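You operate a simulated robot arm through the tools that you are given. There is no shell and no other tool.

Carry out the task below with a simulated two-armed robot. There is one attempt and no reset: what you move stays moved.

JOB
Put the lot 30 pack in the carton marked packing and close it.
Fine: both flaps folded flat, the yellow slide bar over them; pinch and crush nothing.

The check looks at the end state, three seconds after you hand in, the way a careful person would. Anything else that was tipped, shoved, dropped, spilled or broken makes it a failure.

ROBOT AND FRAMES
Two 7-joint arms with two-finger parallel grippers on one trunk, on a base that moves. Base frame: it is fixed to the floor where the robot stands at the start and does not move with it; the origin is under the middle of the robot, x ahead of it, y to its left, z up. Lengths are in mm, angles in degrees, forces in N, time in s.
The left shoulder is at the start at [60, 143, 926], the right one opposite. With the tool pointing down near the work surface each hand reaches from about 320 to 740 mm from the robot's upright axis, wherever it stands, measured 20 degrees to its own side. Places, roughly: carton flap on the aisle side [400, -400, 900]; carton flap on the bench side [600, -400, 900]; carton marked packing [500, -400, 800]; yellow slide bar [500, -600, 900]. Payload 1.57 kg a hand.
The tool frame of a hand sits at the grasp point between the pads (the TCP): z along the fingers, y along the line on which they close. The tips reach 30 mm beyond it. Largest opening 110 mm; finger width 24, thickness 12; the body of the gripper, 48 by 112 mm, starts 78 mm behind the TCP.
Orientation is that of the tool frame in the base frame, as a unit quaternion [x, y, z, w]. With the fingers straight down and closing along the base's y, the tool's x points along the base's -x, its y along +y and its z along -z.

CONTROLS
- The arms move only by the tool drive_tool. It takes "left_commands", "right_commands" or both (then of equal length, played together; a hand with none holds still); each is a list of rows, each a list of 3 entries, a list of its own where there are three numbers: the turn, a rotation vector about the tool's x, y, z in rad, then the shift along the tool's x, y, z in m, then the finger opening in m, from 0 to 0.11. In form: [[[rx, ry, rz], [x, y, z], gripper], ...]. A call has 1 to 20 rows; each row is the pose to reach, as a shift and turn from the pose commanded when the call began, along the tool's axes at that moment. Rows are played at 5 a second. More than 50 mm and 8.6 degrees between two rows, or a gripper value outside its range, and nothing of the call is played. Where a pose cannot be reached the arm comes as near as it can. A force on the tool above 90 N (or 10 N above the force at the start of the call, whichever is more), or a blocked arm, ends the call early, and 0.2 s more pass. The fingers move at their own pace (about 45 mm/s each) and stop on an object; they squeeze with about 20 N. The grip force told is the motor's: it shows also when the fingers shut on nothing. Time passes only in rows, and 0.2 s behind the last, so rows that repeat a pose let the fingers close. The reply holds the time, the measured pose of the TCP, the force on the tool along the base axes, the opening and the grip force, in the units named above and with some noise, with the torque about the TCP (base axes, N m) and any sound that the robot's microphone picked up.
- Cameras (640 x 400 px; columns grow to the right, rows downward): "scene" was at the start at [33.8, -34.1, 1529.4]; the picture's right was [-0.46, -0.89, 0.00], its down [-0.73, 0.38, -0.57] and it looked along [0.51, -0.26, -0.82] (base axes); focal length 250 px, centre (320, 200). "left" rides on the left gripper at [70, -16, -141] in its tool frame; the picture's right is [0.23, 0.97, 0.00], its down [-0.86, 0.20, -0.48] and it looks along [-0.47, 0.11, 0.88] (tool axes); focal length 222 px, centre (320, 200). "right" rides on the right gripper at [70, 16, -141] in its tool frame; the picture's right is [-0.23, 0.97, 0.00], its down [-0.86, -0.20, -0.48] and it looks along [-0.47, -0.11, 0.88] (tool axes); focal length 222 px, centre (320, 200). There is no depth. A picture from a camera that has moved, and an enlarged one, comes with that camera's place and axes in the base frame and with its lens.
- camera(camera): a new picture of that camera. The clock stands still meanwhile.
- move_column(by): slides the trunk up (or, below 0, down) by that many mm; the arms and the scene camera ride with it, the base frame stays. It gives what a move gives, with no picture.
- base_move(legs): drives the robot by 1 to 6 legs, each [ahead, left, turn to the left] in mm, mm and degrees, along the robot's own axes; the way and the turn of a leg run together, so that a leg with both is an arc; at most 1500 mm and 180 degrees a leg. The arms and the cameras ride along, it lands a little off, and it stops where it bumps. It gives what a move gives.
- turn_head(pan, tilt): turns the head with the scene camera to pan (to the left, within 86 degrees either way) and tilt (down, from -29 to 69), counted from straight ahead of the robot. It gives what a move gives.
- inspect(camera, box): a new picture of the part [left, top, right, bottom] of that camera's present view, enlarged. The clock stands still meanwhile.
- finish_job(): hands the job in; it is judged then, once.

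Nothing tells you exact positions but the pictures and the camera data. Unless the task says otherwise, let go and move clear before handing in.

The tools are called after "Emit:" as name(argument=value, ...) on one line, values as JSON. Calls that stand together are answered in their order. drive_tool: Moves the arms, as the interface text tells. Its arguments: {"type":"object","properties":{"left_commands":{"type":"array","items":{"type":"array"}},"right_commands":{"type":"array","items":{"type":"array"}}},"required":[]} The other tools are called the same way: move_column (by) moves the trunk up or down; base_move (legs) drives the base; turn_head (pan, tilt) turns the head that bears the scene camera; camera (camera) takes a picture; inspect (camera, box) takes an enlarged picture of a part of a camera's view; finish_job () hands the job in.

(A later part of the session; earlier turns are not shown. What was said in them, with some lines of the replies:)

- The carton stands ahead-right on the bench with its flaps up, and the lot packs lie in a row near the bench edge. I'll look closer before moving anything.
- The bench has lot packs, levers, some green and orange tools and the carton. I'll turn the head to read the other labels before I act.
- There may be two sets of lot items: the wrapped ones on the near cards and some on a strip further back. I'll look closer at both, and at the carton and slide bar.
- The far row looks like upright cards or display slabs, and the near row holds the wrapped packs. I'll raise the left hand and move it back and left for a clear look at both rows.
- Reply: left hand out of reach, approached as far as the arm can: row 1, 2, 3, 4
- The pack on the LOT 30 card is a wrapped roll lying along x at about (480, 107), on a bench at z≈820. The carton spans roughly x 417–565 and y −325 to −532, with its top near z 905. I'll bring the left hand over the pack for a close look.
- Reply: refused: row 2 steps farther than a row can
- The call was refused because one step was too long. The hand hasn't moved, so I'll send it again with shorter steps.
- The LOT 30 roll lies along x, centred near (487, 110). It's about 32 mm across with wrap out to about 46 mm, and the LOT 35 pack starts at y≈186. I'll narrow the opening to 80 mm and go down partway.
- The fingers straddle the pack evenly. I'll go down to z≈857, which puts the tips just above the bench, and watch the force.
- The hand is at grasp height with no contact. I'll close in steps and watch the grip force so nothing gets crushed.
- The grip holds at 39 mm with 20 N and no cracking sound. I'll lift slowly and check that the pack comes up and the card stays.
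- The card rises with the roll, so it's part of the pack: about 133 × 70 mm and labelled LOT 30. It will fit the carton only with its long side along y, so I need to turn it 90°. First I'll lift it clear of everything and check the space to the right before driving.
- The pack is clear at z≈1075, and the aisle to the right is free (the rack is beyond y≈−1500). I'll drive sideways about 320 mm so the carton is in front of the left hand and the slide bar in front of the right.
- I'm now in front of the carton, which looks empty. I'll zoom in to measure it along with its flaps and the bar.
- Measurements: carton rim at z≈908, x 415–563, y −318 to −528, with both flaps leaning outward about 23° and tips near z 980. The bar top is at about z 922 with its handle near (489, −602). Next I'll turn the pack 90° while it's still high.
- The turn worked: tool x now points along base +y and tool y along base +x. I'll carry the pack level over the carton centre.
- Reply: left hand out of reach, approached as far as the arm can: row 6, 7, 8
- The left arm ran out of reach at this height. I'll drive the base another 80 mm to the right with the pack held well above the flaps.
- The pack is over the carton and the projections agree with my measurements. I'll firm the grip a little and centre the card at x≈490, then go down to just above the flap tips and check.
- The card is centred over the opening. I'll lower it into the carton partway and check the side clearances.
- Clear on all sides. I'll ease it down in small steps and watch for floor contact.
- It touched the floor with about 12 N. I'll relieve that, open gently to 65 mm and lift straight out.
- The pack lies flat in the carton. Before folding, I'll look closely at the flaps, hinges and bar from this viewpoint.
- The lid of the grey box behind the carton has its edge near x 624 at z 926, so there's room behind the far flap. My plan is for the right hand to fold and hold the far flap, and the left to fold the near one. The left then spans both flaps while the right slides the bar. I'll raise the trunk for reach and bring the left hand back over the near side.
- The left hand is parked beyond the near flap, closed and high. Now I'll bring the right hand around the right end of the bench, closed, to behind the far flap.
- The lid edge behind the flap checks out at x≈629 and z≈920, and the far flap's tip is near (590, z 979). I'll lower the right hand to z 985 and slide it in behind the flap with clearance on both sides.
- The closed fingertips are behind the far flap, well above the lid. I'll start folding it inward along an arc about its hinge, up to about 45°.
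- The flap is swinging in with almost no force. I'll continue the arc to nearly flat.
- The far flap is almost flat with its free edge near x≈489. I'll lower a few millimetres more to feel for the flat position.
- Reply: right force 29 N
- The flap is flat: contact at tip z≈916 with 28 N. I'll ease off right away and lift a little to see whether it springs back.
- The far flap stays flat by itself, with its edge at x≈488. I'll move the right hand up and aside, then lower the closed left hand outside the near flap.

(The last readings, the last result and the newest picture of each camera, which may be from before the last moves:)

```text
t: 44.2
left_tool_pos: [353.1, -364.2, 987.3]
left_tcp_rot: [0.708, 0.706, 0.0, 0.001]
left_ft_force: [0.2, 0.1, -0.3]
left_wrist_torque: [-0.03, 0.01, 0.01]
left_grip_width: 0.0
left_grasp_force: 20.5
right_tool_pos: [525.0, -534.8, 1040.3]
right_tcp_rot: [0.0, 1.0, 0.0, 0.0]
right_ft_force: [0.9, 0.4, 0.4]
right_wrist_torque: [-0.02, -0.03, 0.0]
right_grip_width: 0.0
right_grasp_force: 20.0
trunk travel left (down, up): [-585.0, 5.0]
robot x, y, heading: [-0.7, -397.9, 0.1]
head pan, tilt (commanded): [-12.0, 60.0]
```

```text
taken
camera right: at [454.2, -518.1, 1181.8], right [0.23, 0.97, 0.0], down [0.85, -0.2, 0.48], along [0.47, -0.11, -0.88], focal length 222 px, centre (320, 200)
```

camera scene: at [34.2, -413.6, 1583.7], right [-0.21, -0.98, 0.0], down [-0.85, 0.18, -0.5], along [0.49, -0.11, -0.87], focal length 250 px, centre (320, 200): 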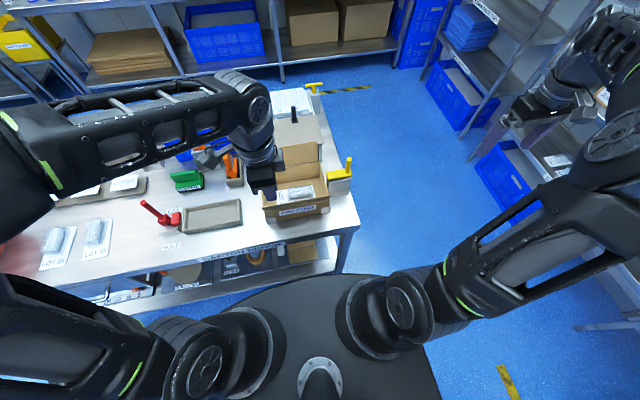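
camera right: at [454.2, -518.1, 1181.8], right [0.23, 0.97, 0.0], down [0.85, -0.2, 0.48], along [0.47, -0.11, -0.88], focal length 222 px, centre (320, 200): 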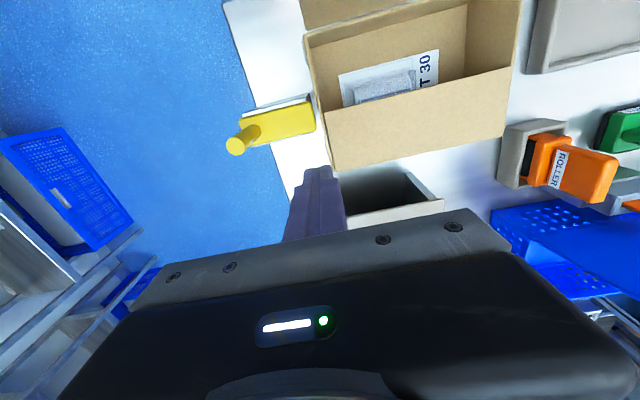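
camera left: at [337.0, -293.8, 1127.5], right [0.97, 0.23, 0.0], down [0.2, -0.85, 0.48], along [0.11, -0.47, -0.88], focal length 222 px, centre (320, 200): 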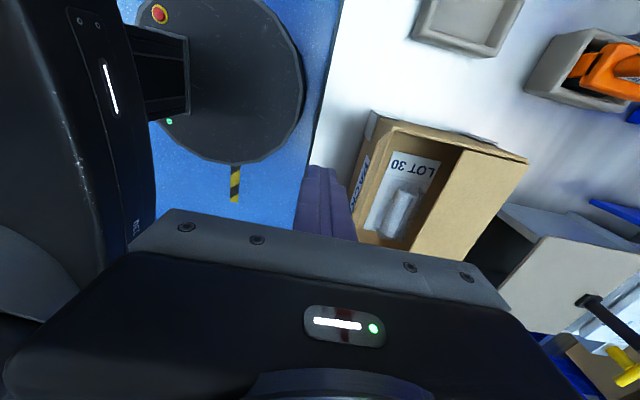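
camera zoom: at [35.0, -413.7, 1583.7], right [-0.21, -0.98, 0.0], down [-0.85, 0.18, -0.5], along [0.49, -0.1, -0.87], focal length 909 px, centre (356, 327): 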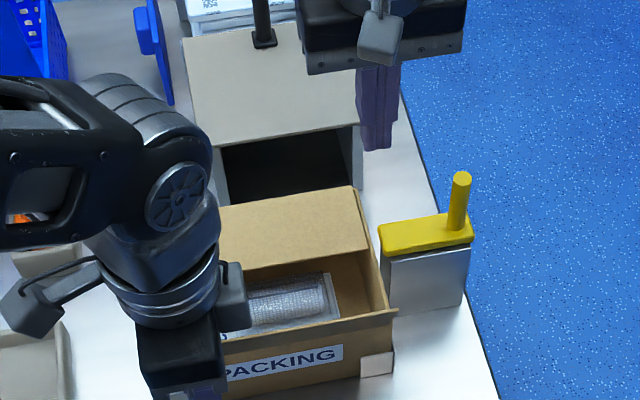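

The fingers stand just outside the near flap. I'll fold it in along the mirror arc to about 45° and check.

Emit:
drive_tool(left_commands=[[[0, 0, 0], [0, 0.015, 0], 0.0], [[0, 0, 0], [0, 0.028, 0], 0.0], [[0, 0, 0], [0, 0.04, 0], 0.0], [[0, 0, 0], [0, 0.051, 0], 0.0], [[0, 0, 0], [0, 0.0635, 0], 0.0], [[0, 0, 0], [0, 0.076, 0.002], 0.0], [[0, 0, 0], [0, 0.087, 0.008], 0.0]])

Emit:
camera(camera="left")

Emit:
inspect(camera="scene", box=[250, 110, 370, 220])

Emit:
camera(camera="right")

```text
t: 45.8
left_tool_pos: [439.2, -363.9, 978.4]
left_tcp_rot: [0.708, 0.707, 0.001, 0.001]
left_ft_force: [-0.3, 0.2, 0.0]
left_wrist_torque: [0.0, 0.04, -0.01]
left_grip_width: 0.1
left_grasp_force: 19.9
right_tool_pos: [525.1, -534.1, 1041.0]
right_tcp_rot: [0.001, 1.0, 0.001, 0.0]
right_ft_force: [0.2, 0.5, 0.3]
right_wrist_torque: [-0.02, 0.02, 0.03]
right_grip_width: 0.1
right_grasp_force: 19.9
trunk travel left (down, up): [-585.0, 5.0]
robot x, y, heading: [-2.9, -403.1, -0.1]
head pan, tilt (commanded): [-12.0, 60.0]
```

```text
taken
camera left: at [423.4, -294.0, 1119.0], right [0.97, 0.23, 0.0], down [0.2, -0.85, 0.48], along [0.11, -0.47, -0.88], focal length 222 px, centre (320, 200)
```

left: 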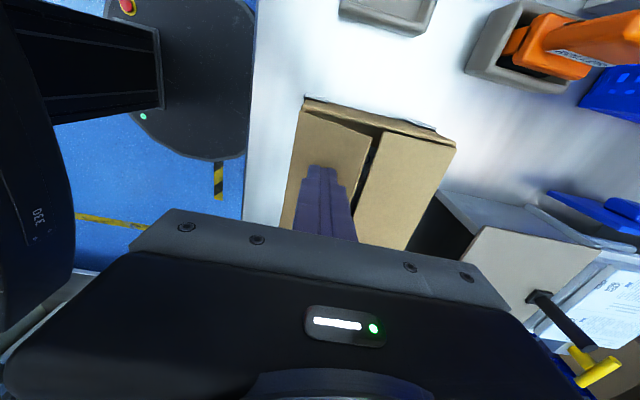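

```text
3.64 times, centred on (310, 165) of scene
camera zoom: at [34.9, -413.8, 1583.7], right [-0.21, -0.98, 0.0], down [-0.85, 0.18, -0.5], along [0.49, -0.1, -0.87], focal length 909 px, centre (356, 327)
```

zoom: 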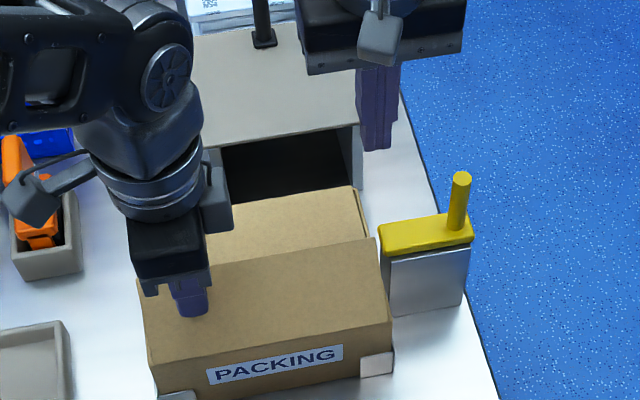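

```text
taken
camera right: at [454.1, -517.9, 1181.6], right [0.23, 0.97, 0.0], down [0.85, -0.2, 0.48], along [0.47, -0.11, -0.88], focal length 222 px, centre (320, 200)
```

right: 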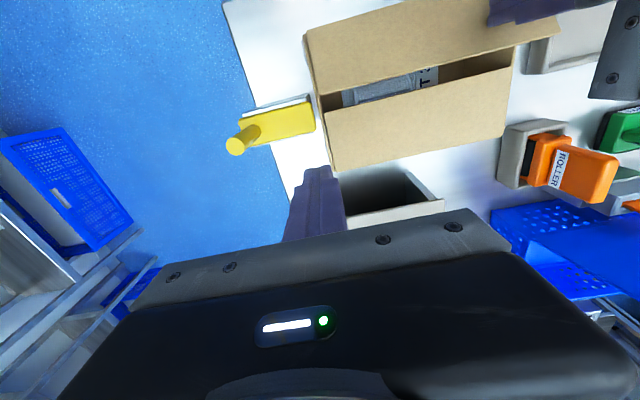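

Folding smoothly, and the far flap stays flat. I'll take the near flap the rest of the way, stopping just above the flat height.

Emit:
drive_tool(left_commands=[[[0, 0, 0], [0, 0.004, 0.005], 0.0], [[0, 0, 0], [0, 0.008, 0.01], 0.0], [[0, 0, 0], [0, 0.011, 0.016], 0.0], [[0, 0, 0], [0, 0.013, 0.022], 0.0], [[0, 0, 0], [0, 0.015, 0.028], 0.0], [[0, 0, 0], [0, 0.015, 0.031], 0.0], [[0, 0, 0], [0, 0.015, 0.031], 0.0]])

Emit:
inspect(camera="left", box=[240, 40, 520, 260])

Emit:
inspect(camera="scene", box=[250, 110, 370, 220])

Emit:
inspect(camera="right", box=[200, 0, 600, 240])

```text
t: 47.4
left_tool_pos: [452.5, -363.2, 947.2]
left_tcp_rot: [0.707, 0.707, 0.0, 0.001]
left_ft_force: [-0.4, -0.1, 0.5]
left_wrist_torque: [-0.03, 0.02, 0.0]
left_grip_width: 0.0
left_grasp_force: 20.2
right_tool_pos: [523.4, -534.1, 1041.7]
right_tcp_rot: [0.001, 1.0, 0.0, 0.0]
right_ft_force: [0.3, 0.8, -0.6]
right_wrist_torque: [-0.03, 0.01, -0.03]
right_grip_width: 0.0
right_grasp_force: 20.5
trunk travel left (down, up): [-585.0, 5.0]
robot x, y, heading: [-0.8, -399.1, 0.1]
head pan, tilt (commanded): [-12.0, 60.0]
```

```text
1.82 times, centred on (380, 150) of left
camera zoom: at [437.3, -293.1, 1088.1], right [0.97, 0.23, 0.0], down [0.2, -0.85, 0.48], along [0.11, -0.47, -0.88], focal length 404 px, centre (211, 291)
```

zoom: 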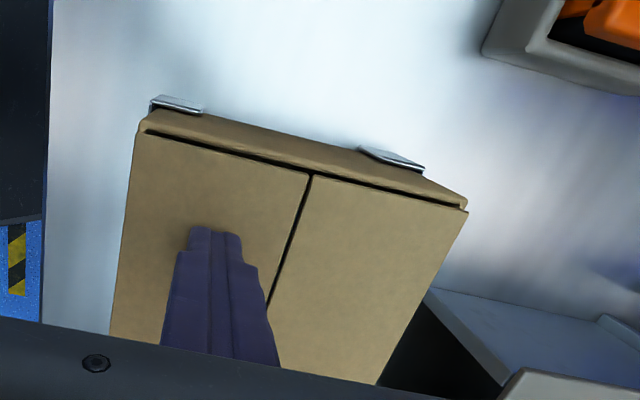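

```text
3.64 times, centred on (310, 165) of scene
camera zoom: at [34.5, -413.8, 1583.7], right [-0.21, -0.98, 0.0], down [-0.85, 0.18, -0.5], along [0.49, -0.1, -0.87], focal length 909 px, centre (356, 327)
```

zoom: 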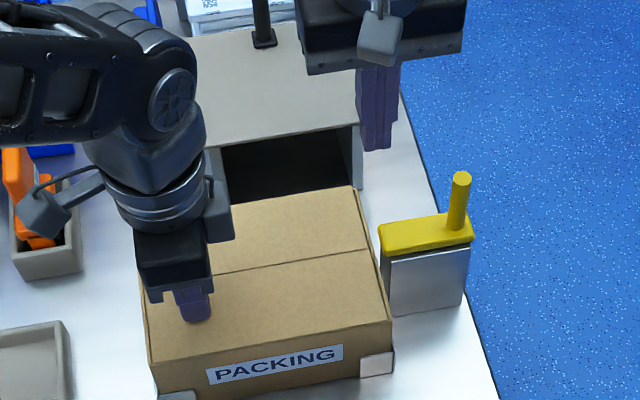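

```text
1.60 times, centred on (400, 120) of right
camera zoom: at [453.8, -517.9, 1181.7], right [0.23, 0.97, 0.0], down [0.85, -0.2, 0.48], along [0.47, -0.11, -0.88], focal length 355 px, centre (192, 328)
```

zoom: 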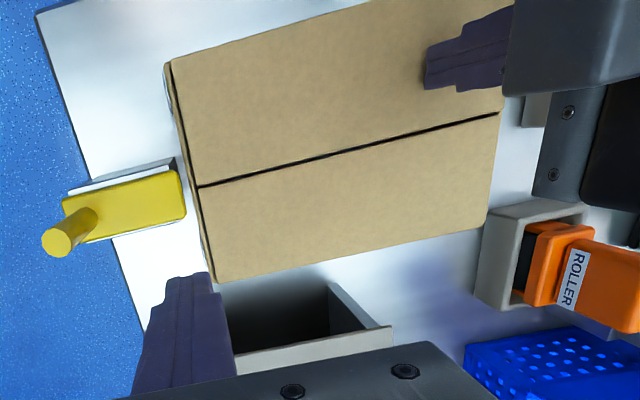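

Both flaps now lie flat and meet at the seam near x 488. I'll raise the left hand slightly, open it to straddle the seam and set a finger lightly on each flap. The right hand will line up above the bar handle at about (485, −599).

Emit:
drive_tool(left_commands=[[[0, 0, 0], [0, 0, -0.008], 0.0], [[0, 0, 0], [0, 0.01, -0.008], 0.02], [[0, 0, 0], [0, 0.02, -0.008], 0.04], [[0, 0, 0], [0, 0.03, -0.008], 0.06], [[0, 0, 0], [0, 0.0345, -0.008], 0.06], [[0, 0, 0], [0, 0.0345, -0.008], 0.06]], right_commands=[[[0, 0, 0], [0, 0, -0.01], 0.01], [[0, 0, 0], [0.01, -0.02, -0.01], 0.03], [[0, 0, 0], [0.02, -0.04, -0.01], 0.06], [[0, 0, 0], [0.03, -0.06, -0.01], 0.06], [[0, 0, 0], [0.0385, -0.0645, -0.01], 0.06], [[0, 0, 0], [0.0385, -0.0645, -0.01], 0.06]])

Emit:
inspect(camera="left", box=[200, 40, 520, 260])

Emit:
camera(camera="right")

Emit:
inspect(camera="scene", box=[250, 100, 390, 220])

```text
t: 48.8
left_tool_pos: [488.8, -365.8, 956.0]
left_tcp_rot: [0.708, 0.707, 0.0, 0.002]
left_ft_force: [0.1, 0.4, -0.7]
left_wrist_torque: [0.0, 0.03, -0.01]
left_grip_width: 60.2
left_grasp_force: 0.1
right_tool_pos: [485.8, -597.8, 1048.2]
right_tcp_rot: [0.001, 1.0, 0.0, 0.0]
right_ft_force: [-0.8, -0.3, 0.1]
right_wrist_torque: [-0.01, -0.02, 0.01]
right_grip_width: 60.0
right_grasp_force: 0.1
trunk travel left (down, up): [-585.0, 5.0]
robot x, y, heading: [-0.4, -398.7, -0.1]
head pan, tilt (commanded): [-12.0, 60.0]
```

```text
1.82 times, centred on (360, 150) of left
camera zoom: at [472.8, -293.2, 1095.9], right [0.97, 0.23, 0.0], down [0.2, -0.85, 0.48], along [0.11, -0.47, -0.88], focal length 404 px, centre (247, 291)
```

zoom: 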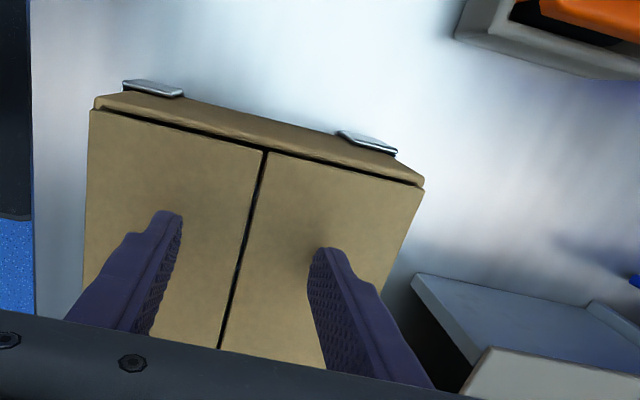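

```text
taken
camera right: at [415.5, -581.3, 1190.9], right [0.23, 0.97, 0.0], down [0.85, -0.2, 0.48], along [0.47, -0.11, -0.88], focal length 222 px, centre (320, 200)
```

right: 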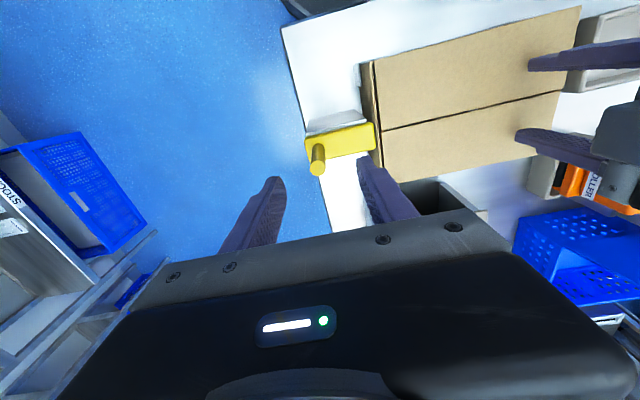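

```text
3.33 times, centred on (320, 160) of scene
camera zoom: at [34.7, -413.9, 1583.7], right [-0.21, -0.98, 0.0], down [-0.85, 0.18, -0.5], along [0.49, -0.1, -0.87], focal length 833 px, centre (320, 333)
```

zoom: 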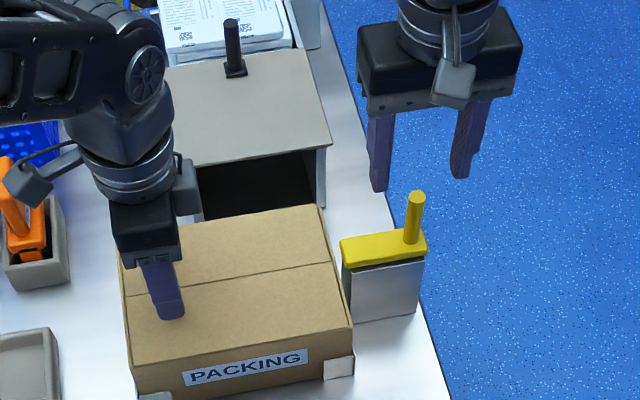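

The right fingers straddle the handle with clearance. I'll lower the right hand around it and set the left fingers down to just above the flaps.

Emit:
drive_tool(left_commands=[[[0, 0, 0], [0, 0, 0.003], 0.06], [[0, 0, 0], [0, 0, 0.006], 0.06], [[0, 0, 0], [0, 0, 0.008], 0.06], [[0, 0, 0], [0, 0, 0.009], 0.06], [[0, 0, 0], [0, 0, 0.009], 0.06]], right_commands=[[[0, 0, 0], [0, 0, 0.02], 0.06], [[0, 0, 0], [0, -0.001, 0.04], 0.06], [[0, 0, 0], [0, -0.002, 0.055], 0.06], [[0, 0, 0], [0, -0.002, 0.067], 0.06], [[0, 0, 0], [0, -0.002, 0.067], 0.06]])

Emit:
inspect(camera="right", box=[200, 40, 480, 260])

Emit:
inspect(camera="scene", box=[250, 100, 390, 220])

```text
t: 50.0
left_tool_pos: [489.0, -363.4, 947.7]
left_tcp_rot: [0.707, 0.707, 0.0, 0.001]
left_ft_force: [0.6, -1.1, 0.0]
left_wrist_torque: [0.01, -0.02, -0.02]
left_grip_width: 59.6
left_grasp_force: 0.0
right_tool_pos: [483.7, -598.3, 982.9]
right_tcp_rot: [0.001, 1.0, 0.0, 0.0]
right_ft_force: [0.7, 0.7, -0.1]
right_wrist_torque: [-0.03, 0.01, -0.02]
right_grip_width: 60.1
right_grasp_force: 0.0
trunk travel left (down, up): [-585.0, 5.0]
robot x, y, heading: [2.4, -394.4, -0.3]
head pan, tilt (commanded): [-12.0, 60.0]
```

```text
1.82 times, centred on (340, 150) of right
camera zoom: at [414.3, -582.2, 1124.4], right [0.23, 0.97, 0.0], down [0.85, -0.2, 0.48], along [0.47, -0.11, -0.88], focal length 404 px, centre (284, 291)
```

zoom: 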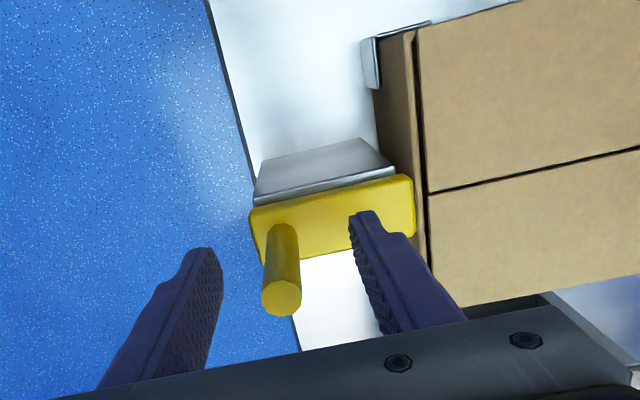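

```text
3.33 times, centred on (320, 160) of scene
camera zoom: at [34.4, -413.8, 1583.7], right [-0.21, -0.98, 0.0], down [-0.85, 0.18, -0.5], along [0.49, -0.1, -0.87], focal length 833 px, centre (320, 333)
```

zoom: 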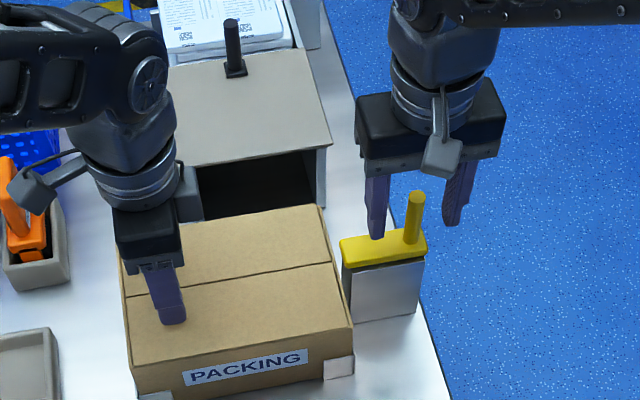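

The handle sits between the right fingers. I'll close on it gently and lower the left fingertips another millimetre to rest on the flaps.

Emit:
drive_tool(left_commands=[[[0, 0, 0], [0, 0, 0.0005], 0.06], [[0, 0, 0], [0, 0, 0.001], 0.06], [[0, 0, 0], [0, 0, 0.001], 0.06], [[0, 0, 0], [0, 0, 0.001], 0.06], [[0, 0, 0], [0, 0, 0.001], 0.06]], right_commands=[[[0, 0, 0], [0, -0.0015, 0.003], 0.04], [[0, 0, 0], [0, -0.0015, 0.003], 0.025], [[0, 0, 0], [0, -0.0015, 0.003], 0.012], [[0, 0, 0], [0, -0.0015, 0.003], 0.012], [[0, 0, 0], [0, -0.0015, 0.003], 0.012]])

Emit:
inspect(camera="right", box=[200, 40, 480, 260])

```text
t: 51.2
left_tool_pos: [488.5, -363.3, 945.6]
left_tcp_rot: [0.708, 0.706, -0.001, 0.0]
left_ft_force: [0.2, 0.8, 3.8]
left_wrist_torque: [0.04, 0.14, 0.01]
left_grip_width: 59.9
left_grasp_force: 0.3
right_tool_pos: [484.4, -601.0, 980.2]
right_tcp_rot: [0.001, 1.0, 0.0, 0.0]
right_ft_force: [-1.2, -0.2, -0.4]
right_wrist_torque: [-0.08, -0.11, 0.04]
right_grip_width: 15.9
right_grasp_force: 31.4
trunk travel left (down, up): [-585.0, 5.0]
robot x, y, heading: [1.7, -398.4, -0.1]
head pan, tilt (commanded): [-12.0, 60.0]
```

```text
1.82 times, centred on (340, 150) of right
camera zoom: at [414.4, -583.6, 1121.5], right [0.23, 0.97, 0.0], down [0.85, -0.2, 0.48], along [0.47, -0.11, -0.88], focal length 404 px, centre (284, 291)
```

zoom: 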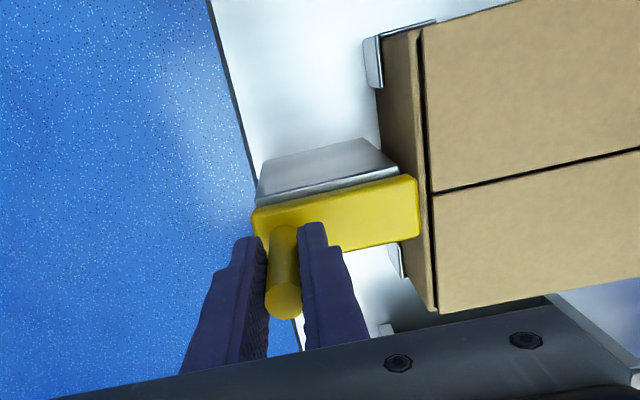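

The handle is gripped at 16 mm, and the left fingers rest on the flaps with about 4 N. I'll slide the bar slowly toward +y and watch the force.

Emit:
drive_tool(right_commands=[[[0, 0, 0], [0, 0.004, 0], 0.012], [[0, 0, 0], [0, 0.008, 0], 0.012], [[0, 0, 0], [0, 0.012, 0], 0.012], [[0, 0, 0], [0, 0.016, 0], 0.012]])

Emit:
inspect(camera="right", box=[200, 40, 480, 260])

Emit:
inspect(camera="scene", box=[270, 120, 380, 220])

```text
t: 52.2
left_tool_pos: [487.3, -364.0, 946.8]
left_tcp_rot: [0.708, 0.706, 0.001, 0.002]
left_ft_force: [0.4, -0.5, -0.2]
left_wrist_torque: [0.01, 0.01, 0.04]
left_grip_width: 60.1
left_grasp_force: 0.1
right_tool_pos: [483.7, -584.4, 980.1]
right_tcp_rot: [0.002, 1.0, 0.0, -0.002]
right_ft_force: [-8.5, -0.9, 1.2]
right_wrist_torque: [-0.08, 0.07, 0.0]
right_grip_width: 15.4
right_grasp_force: 31.4
trunk travel left (down, up): [-585.0, 5.0]
robot x, y, heading: [-2.0, -399.7, 0.2]
head pan, tilt (commanded): [-12.0, 60.0]
```

```text
1.82 times, centred on (340, 150) of right
camera zoom: at [414.7, -567.9, 1121.6], right [0.23, 0.97, 0.0], down [0.86, -0.2, 0.48], along [0.46, -0.11, -0.88], focal length 404 px, centre (284, 291)
```

zoom: 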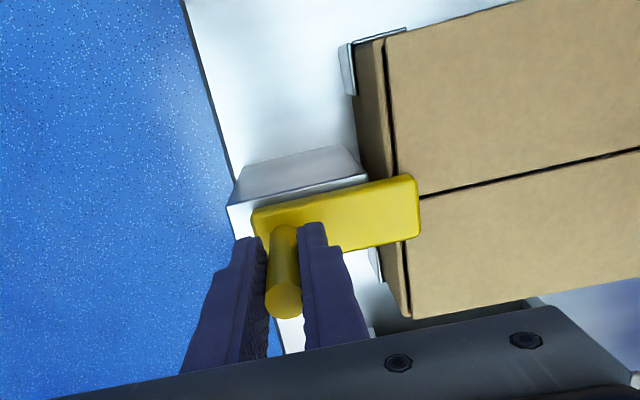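

```text
4.00 times, centred on (325, 170) of scene
camera zoom: at [33.1, -414.0, 1583.7], right [-0.21, -0.98, 0.0], down [-0.85, 0.18, -0.5], along [0.49, -0.1, -0.87], focal length 1000 px, centre (300, 320)
```

zoom: 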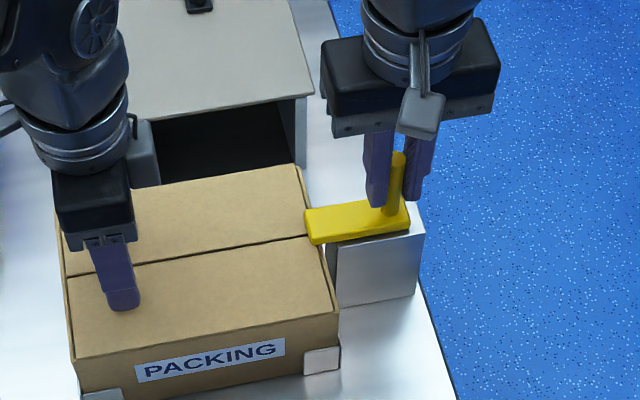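

The bar moves freely and has started over the flaps. There's a small sideways load, so I'll shift about 1 mm to relieve it and keep sliding.

Emit:
drive_tool(right_commands=[[[0, 0, 0], [0.0008, 0.0, 0], 0.012], [[0, 0, 0], [0.0008, 0.006, 0], 0.012], [[0, 0, 0], [0.0008, 0.012, 0], 0.012], [[0, 0, 0], [0.0008, 0.018, 0], 0.012], [[0, 0, 0], [0.0008, 0.024, 0], 0.012], [[0, 0, 0], [0.0008, 0.028, 0], 0.012]])

Emit:
inspect(camera="right", box=[200, 40, 480, 260])

Emit:
inspect(camera="scene", box=[270, 120, 380, 220])

```text
t: 53.6
left_tool_pos: [488.4, -363.4, 945.4]
left_tcp_rot: [0.707, 0.707, 0.0, 0.001]
left_ft_force: [-1.3, 0.2, 4.8]
left_wrist_torque: [0.07, 0.2, -0.01]
left_grip_width: 61.2
left_grasp_force: 1.0
right_tool_pos: [484.3, -557.3, 980.6]
right_tcp_rot: [0.002, 1.0, 0.0, 0.0]
right_ft_force: [-2.8, -0.4, -10.5]
right_wrist_torque: [-0.12, 0.09, -0.03]
right_grip_width: 15.5
right_grasp_force: 30.8
trunk travel left (down, up): [-585.0, 5.0]
robot x, y, heading: [-1.1, -397.6, 0.2]
head pan, tilt (commanded): [-12.0, 60.0]
```

```text
1.82 times, centred on (340, 150) of right
camera zoom: at [414.6, -540.7, 1121.6], right [0.23, 0.97, 0.0], down [0.85, -0.2, 0.48], along [0.47, -0.11, -0.88], focal length 404 px, centre (284, 291)
```

zoom: 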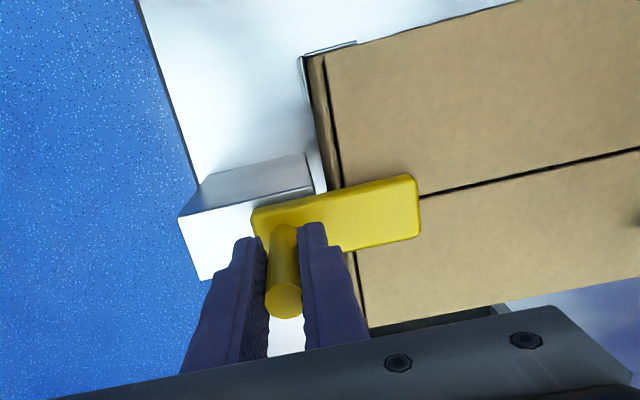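

```text
4.00 times, centred on (325, 170) of scene
camera zoom: at [34.3, -414.2, 1583.7], right [-0.21, -0.98, 0.0], down [-0.85, 0.18, -0.5], along [0.49, -0.1, -0.87], focal length 1000 px, centre (300, 320)
```

zoom: 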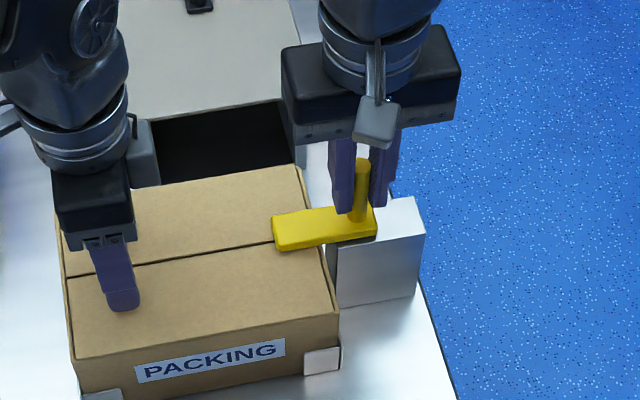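

Slid 43 mm so far, and there's a slight upward pull on the bar. I'll lower the right hand about 1 mm and go on in small steps to find the end stop.

Emit:
drive_tool(right_commands=[[[0, 0, 0], [0.0002, 0.0, 0.001], 0.012], [[0, 0, 0], [0.0002, 0.004, 0.001], 0.012], [[0, 0, 0], [0.0002, 0.008, 0.001], 0.012], [[0, 0, 0], [0.0002, 0.012, 0.001], 0.012], [[0, 0, 0], [0.0002, 0.016, 0.001], 0.012]])

Emit:
inspect(camera="scene", box=[270, 120, 380, 220])

```text
t: 54.8
left_tool_pos: [487.3, -364.3, 945.8]
left_tcp_rot: [0.708, 0.706, 0.0, 0.001]
left_ft_force: [-0.3, 0.2, 1.2]
left_wrist_torque: [0.01, 0.02, 0.0]
left_grip_width: 60.1
left_grasp_force: 0.1
right_tool_pos: [485.1, -538.7, 979.7]
right_tcp_rot: [0.002, 1.0, 0.001, 0.001]
right_ft_force: [-5.6, -1.5, 9.7]
right_wrist_torque: [-0.14, 0.27, -0.04]
right_grip_width: 15.5
right_grasp_force: 31.7
trunk travel left (down, up): [-585.0, 5.0]
robot x, y, heading: [-0.4, -397.5, 0.1]
head pan, tilt (commanded): [-12.0, 60.0]
```

```text
4.00 times, centred on (325, 170) of scene
camera zoom: at [33.2, -413.7, 1583.8], right [-0.21, -0.98, 0.0], down [-0.85, 0.18, -0.5], along [0.49, -0.11, -0.87], focal length 1000 px, centre (300, 320)
```

zoom: 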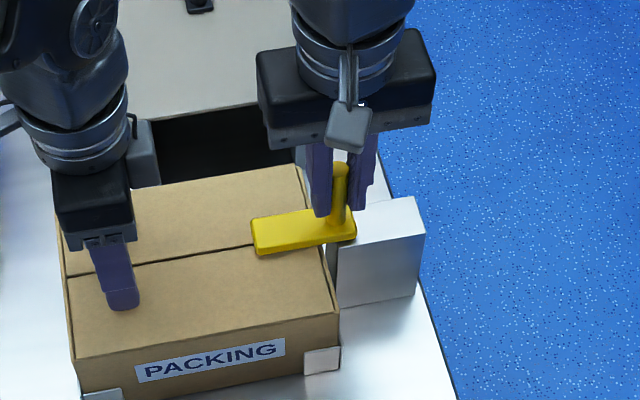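

Emit:
drive_tool(right_commands=[[[0, 0, 0], [0.0005, 0.0, -0.0005], 0.012], [[0, 0, 0], [0.0005, 0.004, -0.0005], 0.012], [[0, 0, 0], [0.0005, 0.008, -0.0005], 0.012], [[0, 0, 0], [0.0005, 0.012, -0.0005], 0.012], [[0, 0, 0], [0.0005, 0.016, -0.0005], 0.012]])

Emit:
inspect(camera="scene", box=[270, 120, 380, 220])

Emit:
camera(camera="right")

```text
t: 56.0
left_tool_pos: [485.8, -371.7, 946.8]
left_tcp_rot: [0.708, 0.707, 0.002, 0.0]
left_ft_force: [0.0, 0.9, 0.0]
left_wrist_torque: [-0.02, 0.02, 0.06]
left_grip_width: 60.2
left_grasp_force: 0.1
right_tool_pos: [484.2, -538.0, 980.2]
right_tcp_rot: [0.006, 1.0, -0.003, 0.002]
right_ft_force: [7.2, -56.1, 27.8]
right_wrist_torque: [0.04, -0.11, -0.11]
right_grip_width: 15.8
right_grasp_force: 31.4
trunk travel left (down, up): [-585.0, 5.0]
robot x, y, heading: [1.4, -399.0, -0.2]
head pan, tilt (commanded): [-12.0, 60.0]
```

```text
4.00 times, centred on (325, 170) of scene
camera zoom: at [33.2, -422.3, 1583.9], right [-0.21, -0.98, -0.01], down [-0.85, 0.19, -0.5], along [0.49, -0.1, -0.87], focal length 1000 px, centre (300, 320)
```

zoom: 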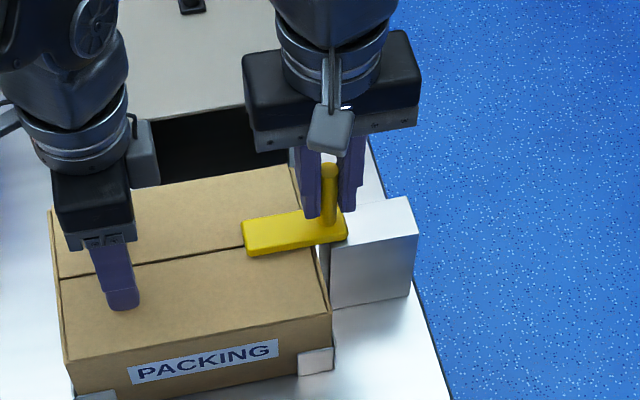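

```text
taken
camera right: at [414.0, -520.4, 1120.7], right [0.24, 0.97, -0.01], down [0.85, -0.21, 0.48], along [0.47, -0.12, -0.88], focal length 222 px, centre (320, 200)
```

right: 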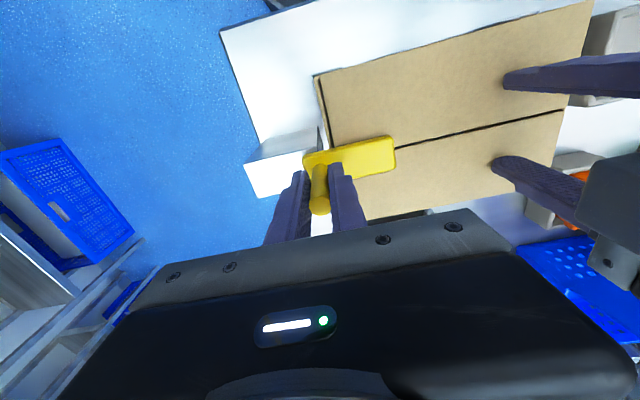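

The bar reached its stop with the handle at y≈−538, and the reaction is pushing the base back. I'll take that push off straight away.

Emit:
drive_tool(right_commands=[[[0, 0, 0], [0, -0.006, 0], 0.012], [[0, 0, 0], [0, -0.012, 0], 0.012], [[0, 0, 0], [0, -0.016, 0], 0.012], [[0, 0, 0], [0, -0.016, 0], 0.012]])

Emit:
inspect(camera="scene", box=[270, 120, 380, 220])

```text
t: 57.0
left_tool_pos: [489.0, -364.6, 944.3]
left_tcp_rot: [0.708, 0.706, 0.0, 0.002]
left_ft_force: [-2.1, -4.3, 5.9]
left_wrist_torque: [-0.06, 0.18, 0.16]
left_grip_width: 60.8
left_grasp_force: 0.2
right_tool_pos: [484.1, -539.7, 978.6]
right_tcp_rot: [-0.001, 1.0, 0.001, 0.0]
right_ft_force: [10.2, -10.1, -0.2]
right_wrist_torque: [-0.33, -0.91, 0.06]
right_grip_width: 15.5
right_grasp_force: 30.9
trunk travel left (down, up): [-585.0, 5.0]
robot x, y, heading: [-2.6, -397.1, 0.1]
head pan, tilt (commanded): [-12.0, 60.0]
```

```text
4.00 times, centred on (325, 170) of scene
camera zoom: at [35.1, -415.2, 1583.5], right [-0.21, -0.98, 0.0], down [-0.85, 0.18, -0.5], along [0.49, -0.1, -0.87], focal length 1000 px, centre (300, 320)
```

zoom: 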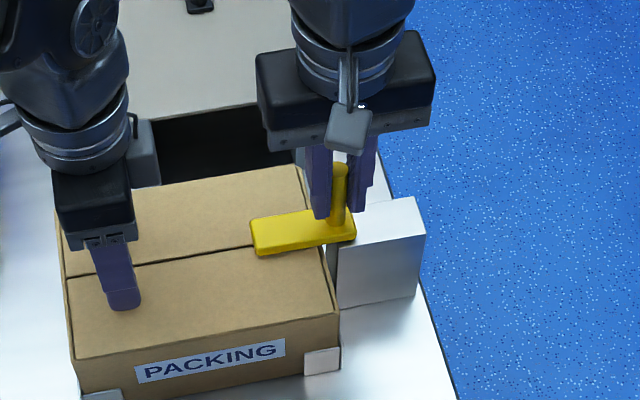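

The base has settled back, and the bar lies across both flaps at its stop. I'll release the handle gently and lift the right hand straight up.

Emit:
drive_tool(right_commands=[[[0, 0, 0], [0, -0.0005, 0], 0.02], [[0, 0, 0], [0, -0.0005, 0], 0.035], [[0, 0, 0], [0, -0.0005, 0], 0.05], [[0, 0, 0], [0, -0.0005, 0], 0.05]])

Emit:
drive_tool(right_commands=[[[0, 0, 0], [0, 0, -0.02], 0.05], [[0, 0, 0], [0, 0, -0.05], 0.05], [[0, 0, 0], [0, 0, -0.08], 0.05], [[0, 0, 0], [0, 0, -0.1], 0.05]])

Emit:
inspect(camera="scene", box=[250, 110, 390, 220])

Emit:
camera(camera="right")

```text
t: 58.0
left_tool_pos: [488.1, -363.3, 945.7]
left_tcp_rot: [0.708, 0.707, 0.0, 0.001]
left_ft_force: [-0.3, 2.2, 5.3]
left_wrist_torque: [0.04, 0.18, 0.02]
left_grip_width: 59.9
left_grasp_force: 0.0
right_tool_pos: [482.7, -540.5, 979.6]
right_tcp_rot: [0.001, 1.0, 0.0, 0.001]
right_ft_force: [0.0, 0.5, 0.5]
right_wrist_torque: [0.0, 0.02, 0.0]
right_grip_width: 50.1
right_grasp_force: 0.0
trunk travel left (down, up): [-585.0, 5.0]
robot x, y, heading: [-1.8, -394.1, -0.2]
head pan, tilt (commanded): [-12.0, 60.0]
```

```text
t: 59.0
left_tool_pos: [488.4, -364.1, 946.0]
left_tcp_rot: [0.708, 0.707, 0.0, 0.001]
left_ft_force: [-0.4, 4.2, 6.4]
left_wrist_torque: [0.18, 0.18, -0.1]
left_grip_width: 59.6
left_grasp_force: 0.1
right_tool_pos: [483.8, -540.8, 1080.1]
right_tcp_rot: [0.0, 1.0, 0.001, 0.001]
right_ft_force: [0.6, 0.2, -0.8]
right_wrist_torque: [-0.01, -0.02, 0.02]
right_grip_width: 50.0
right_grasp_force: 0.0
trunk travel left (down, up): [-585.0, 5.0]
robot x, y, heading: [1.1, -399.7, -0.2]
head pan, tilt (commanded): [-12.0, 60.0]
```

```text
3.64 times, centred on (320, 165) of scene
camera zoom: at [34.0, -413.3, 1583.7], right [-0.21, -0.98, 0.0], down [-0.85, 0.18, -0.5], along [0.49, -0.11, -0.87], focal length 909 px, centre (320, 327)
```

zoom: 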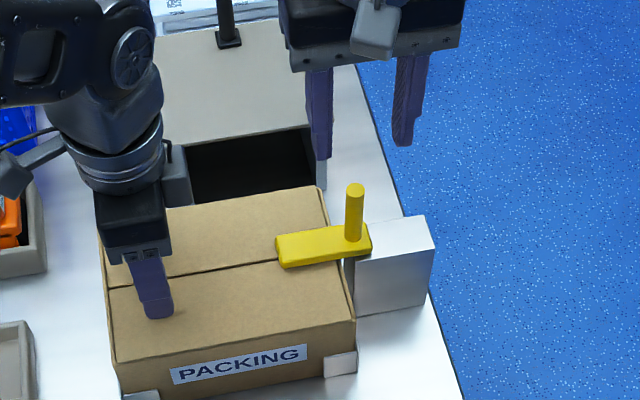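

```text
taken
camera right: at [413.1, -525.2, 1221.8], right [0.23, 0.97, 0.0], down [0.85, -0.2, 0.48], along [0.47, -0.11, -0.88], focal length 222 px, centre (320, 200)
```

right: 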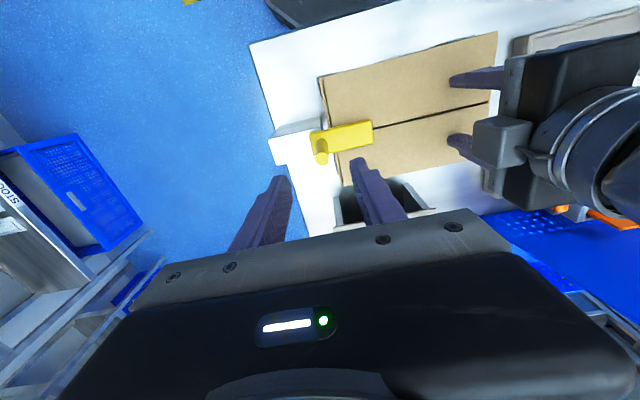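

The bar holds in place. Now I'll lift the left hand straight off the flaps and check that they stay flat.

Emit:
drive_tool(left_commands=[[[0, 0, 0], [0, 0, -0.005], 0.06], [[0, 0, 0], [0, 0, -0.02], 0.06], [[0, 0, 0], [0, 0, -0.05], 0.06], [[0, 0, 0], [0, 0, -0.08], 0.06], [[0, 0, 0], [0, 0, -0.11], 0.06]])

Emit:
inspect(camera="left", box=[180, 20, 500, 260])

Emit:
inspect(camera="right", box=[240, 20, 540, 240])

Emit:
inspect(camera="scene", box=[250, 110, 390, 220])

```text
t: 60.2
left_tool_pos: [487.8, -363.2, 1056.2]
left_tcp_rot: [0.708, 0.706, 0.0, 0.002]
left_ft_force: [-0.5, -1.3, 0.5]
left_wrist_torque: [-0.02, 0.0, 0.01]
left_grip_width: 59.9
left_grasp_force: 0.1
right_tool_pos: [483.6, -542.2, 1079.9]
right_tcp_rot: [0.001, 1.0, 0.0, 0.0]
right_ft_force: [0.1, -0.2, -0.8]
right_wrist_torque: [0.0, 0.01, -0.03]
right_grip_width: 50.1
right_grasp_force: 0.0
trunk travel left (down, up): [-585.0, 5.0]
robot x, y, heading: [1.4, -397.5, 0.1]
head pan, tilt (commanded): [-12.0, 60.0]
```

```text
1.67 times, centred on (340, 140) of left
camera zoom: at [472.2, -292.3, 1196.7], right [0.97, 0.22, 0.0], down [0.2, -0.85, 0.48], along [0.11, -0.47, -0.88], focal length 370 px, centre (287, 300)
```

zoom: 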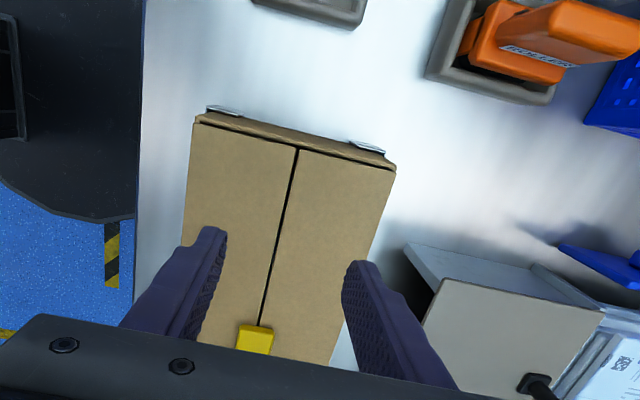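

```text
1.82 times, centred on (390, 130) of right
camera zoom: at [413.1, -525.7, 1221.5], right [0.23, 0.97, 0.0], down [0.85, -0.2, 0.48], along [0.47, -0.11, -0.88], focal length 404 px, centre (193, 327)
```

zoom: 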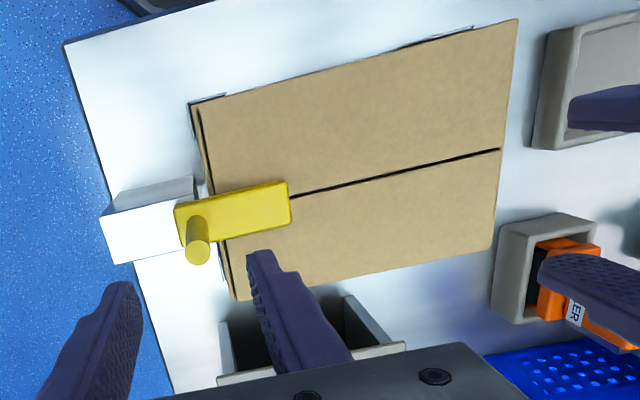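

```text
3.64 times, centred on (320, 165) of scene
camera zoom: at [34.0, -413.8, 1583.6], right [-0.21, -0.98, 0.0], down [-0.85, 0.18, -0.5], along [0.49, -0.1, -0.87], focal length 909 px, centre (320, 327)
```

zoom: 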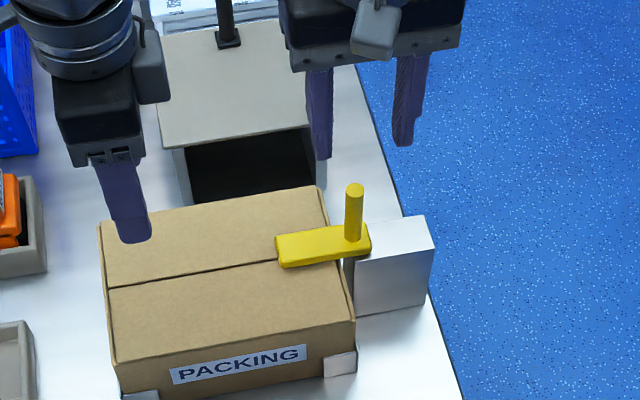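

Both flaps are flat, with the yellow bar across them and clear of both hands. I'll back both hands away from the carton, then take a last look around.

Emit:
drive_tool(left_commands=[[[0, 0, 0], [0.01, -0.03, -0.01], 0.06], [[0, 0, 0], [0.02, -0.06, -0.02], 0.06], [[0, 0, 0], [0.03, -0.09, -0.03], 0.06], [[0, 0, 0], [0.03, -0.12, -0.03], 0.06], [[0, 0, 0], [0.03, -0.12, -0.03], 0.06]], right_commands=[[[0, 0, 0], [0.03, -0.025, -0.01], 0.05], [[0, 0, 0], [0.06, -0.05, -0.02], 0.05], [[0, 0, 0], [0.09, -0.075, -0.03], 0.05], [[0, 0, 0], [0.12, -0.1, -0.03], 0.05], [[0, 0, 0], [0.12, -0.1, -0.03], 0.05]])

Emit:
camera(camera="scene")

Emit:
camera(camera="left")

Emit:
camera(camera="right")

Emit:
inspect(camera="scene", box=[250, 110, 390, 220])

```text
t: 61.4
left_tool_pos: [368.0, -332.7, 1085.5]
left_tcp_rot: [0.708, 0.706, 0.0, 0.001]
left_ft_force: [0.3, 0.7, -0.1]
left_wrist_torque: [0.0, 0.03, -0.02]
left_grip_width: 60.1
left_grasp_force: 0.1
right_tool_pos: [362.9, -641.1, 1111.2]
right_tcp_rot: [0.001, 1.0, 0.0, -0.001]
right_ft_force: [0.7, 0.7, 0.9]
right_wrist_torque: [0.03, 0.03, -0.01]
right_grip_width: 50.3
right_grasp_force: 0.0
trunk travel left (down, up): [-585.0, 5.0]
robot x, y, heading: [-0.1, -402.2, -0.1]
head pan, tilt (commanded): [-12.0, 60.0]
```

```text
taken
camera scene: at [35.6, -413.4, 1583.6], right [-0.21, -0.98, 0.0], down [-0.85, 0.18, -0.5], along [0.49, -0.11, -0.87], focal length 250 px, centre (320, 200)
```

scene: 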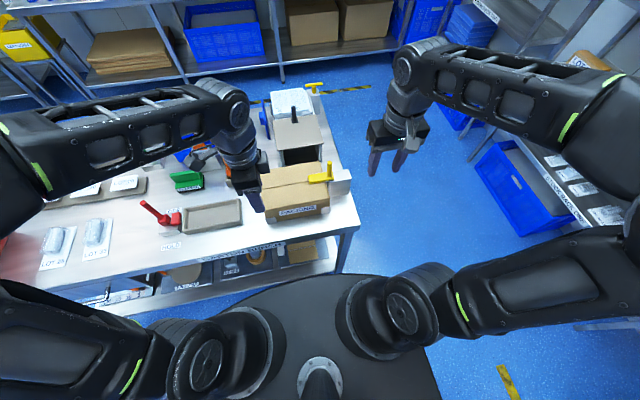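

```text
taken
camera left: at [352.1, -262.5, 1225.3], right [0.97, 0.23, 0.0], down [0.2, -0.85, 0.48], along [0.11, -0.47, -0.88], focal length 222 px, centre (320, 200)
```

left: 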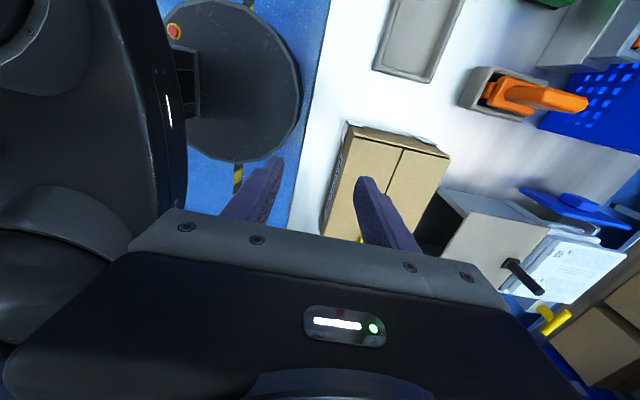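

```text
taken
camera right: at [293.4, -625.2, 1251.9], right [0.23, 0.97, 0.0], down [0.86, -0.2, 0.48], along [0.46, -0.11, -0.88], focal length 222 px, centre (320, 200)
```

right: 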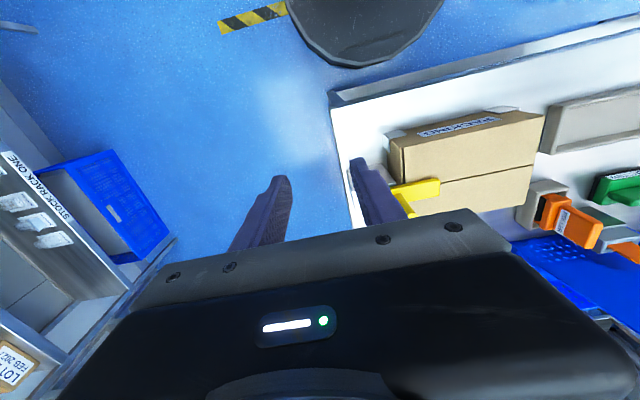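

```text
3.64 times, centred on (320, 165) of scene
camera zoom: at [35.6, -413.4, 1583.6], right [-0.21, -0.98, 0.0], down [-0.85, 0.18, -0.5], along [0.49, -0.11, -0.87], focal length 909 px, centre (320, 327)
```

zoom: 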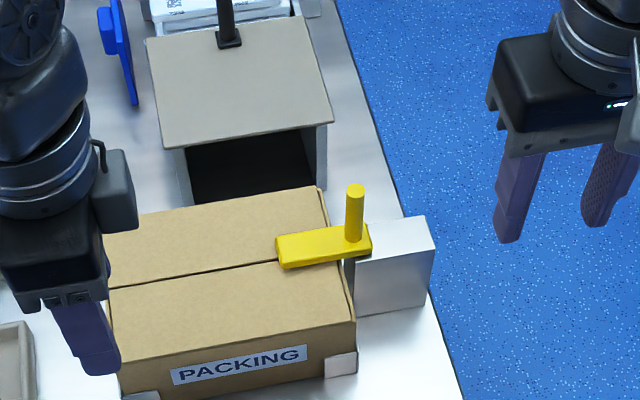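

The LOT 30 pack is in the packing carton. Both flaps lie flat with the yellow bar across them at its stop, and both hands are clear. The rest of the bench looks as it did at the start, so I'm handing in.

Emit:
finish_job()

```text
The job is handed in.
```

The LOT 30 pack is lying flat in the carton marked packing, and the carton is closed. Both flaps are folded flat and meet at the seam, and the yellow slide bar is pushed across them to its stop.

- **The pack:** It came up with its LOT 30 card attached, about 133 × 70 mm, so I turned it 90° to fit. The grip stayed at about 20 N, there was no cracking sound, and it touched the carton floor with about 12 N.
- **The flaps:** Both stayed flat on their own once folded. The far one took about 28 N for a moment while I felt for the flat position.
- **The slide bar:** I pushed about 16 mm past its stop before noticing. That put about 56 N on the handle and shoved the robot's base back a few millimetres. I eased off at once, and neither the bar nor the carton moved.

In the last pictures both hands were clear, and nothing else in view on the bench looked moved. The robot now stands about 400 mm to the right of where it started, with its trunk raised 60 mm.
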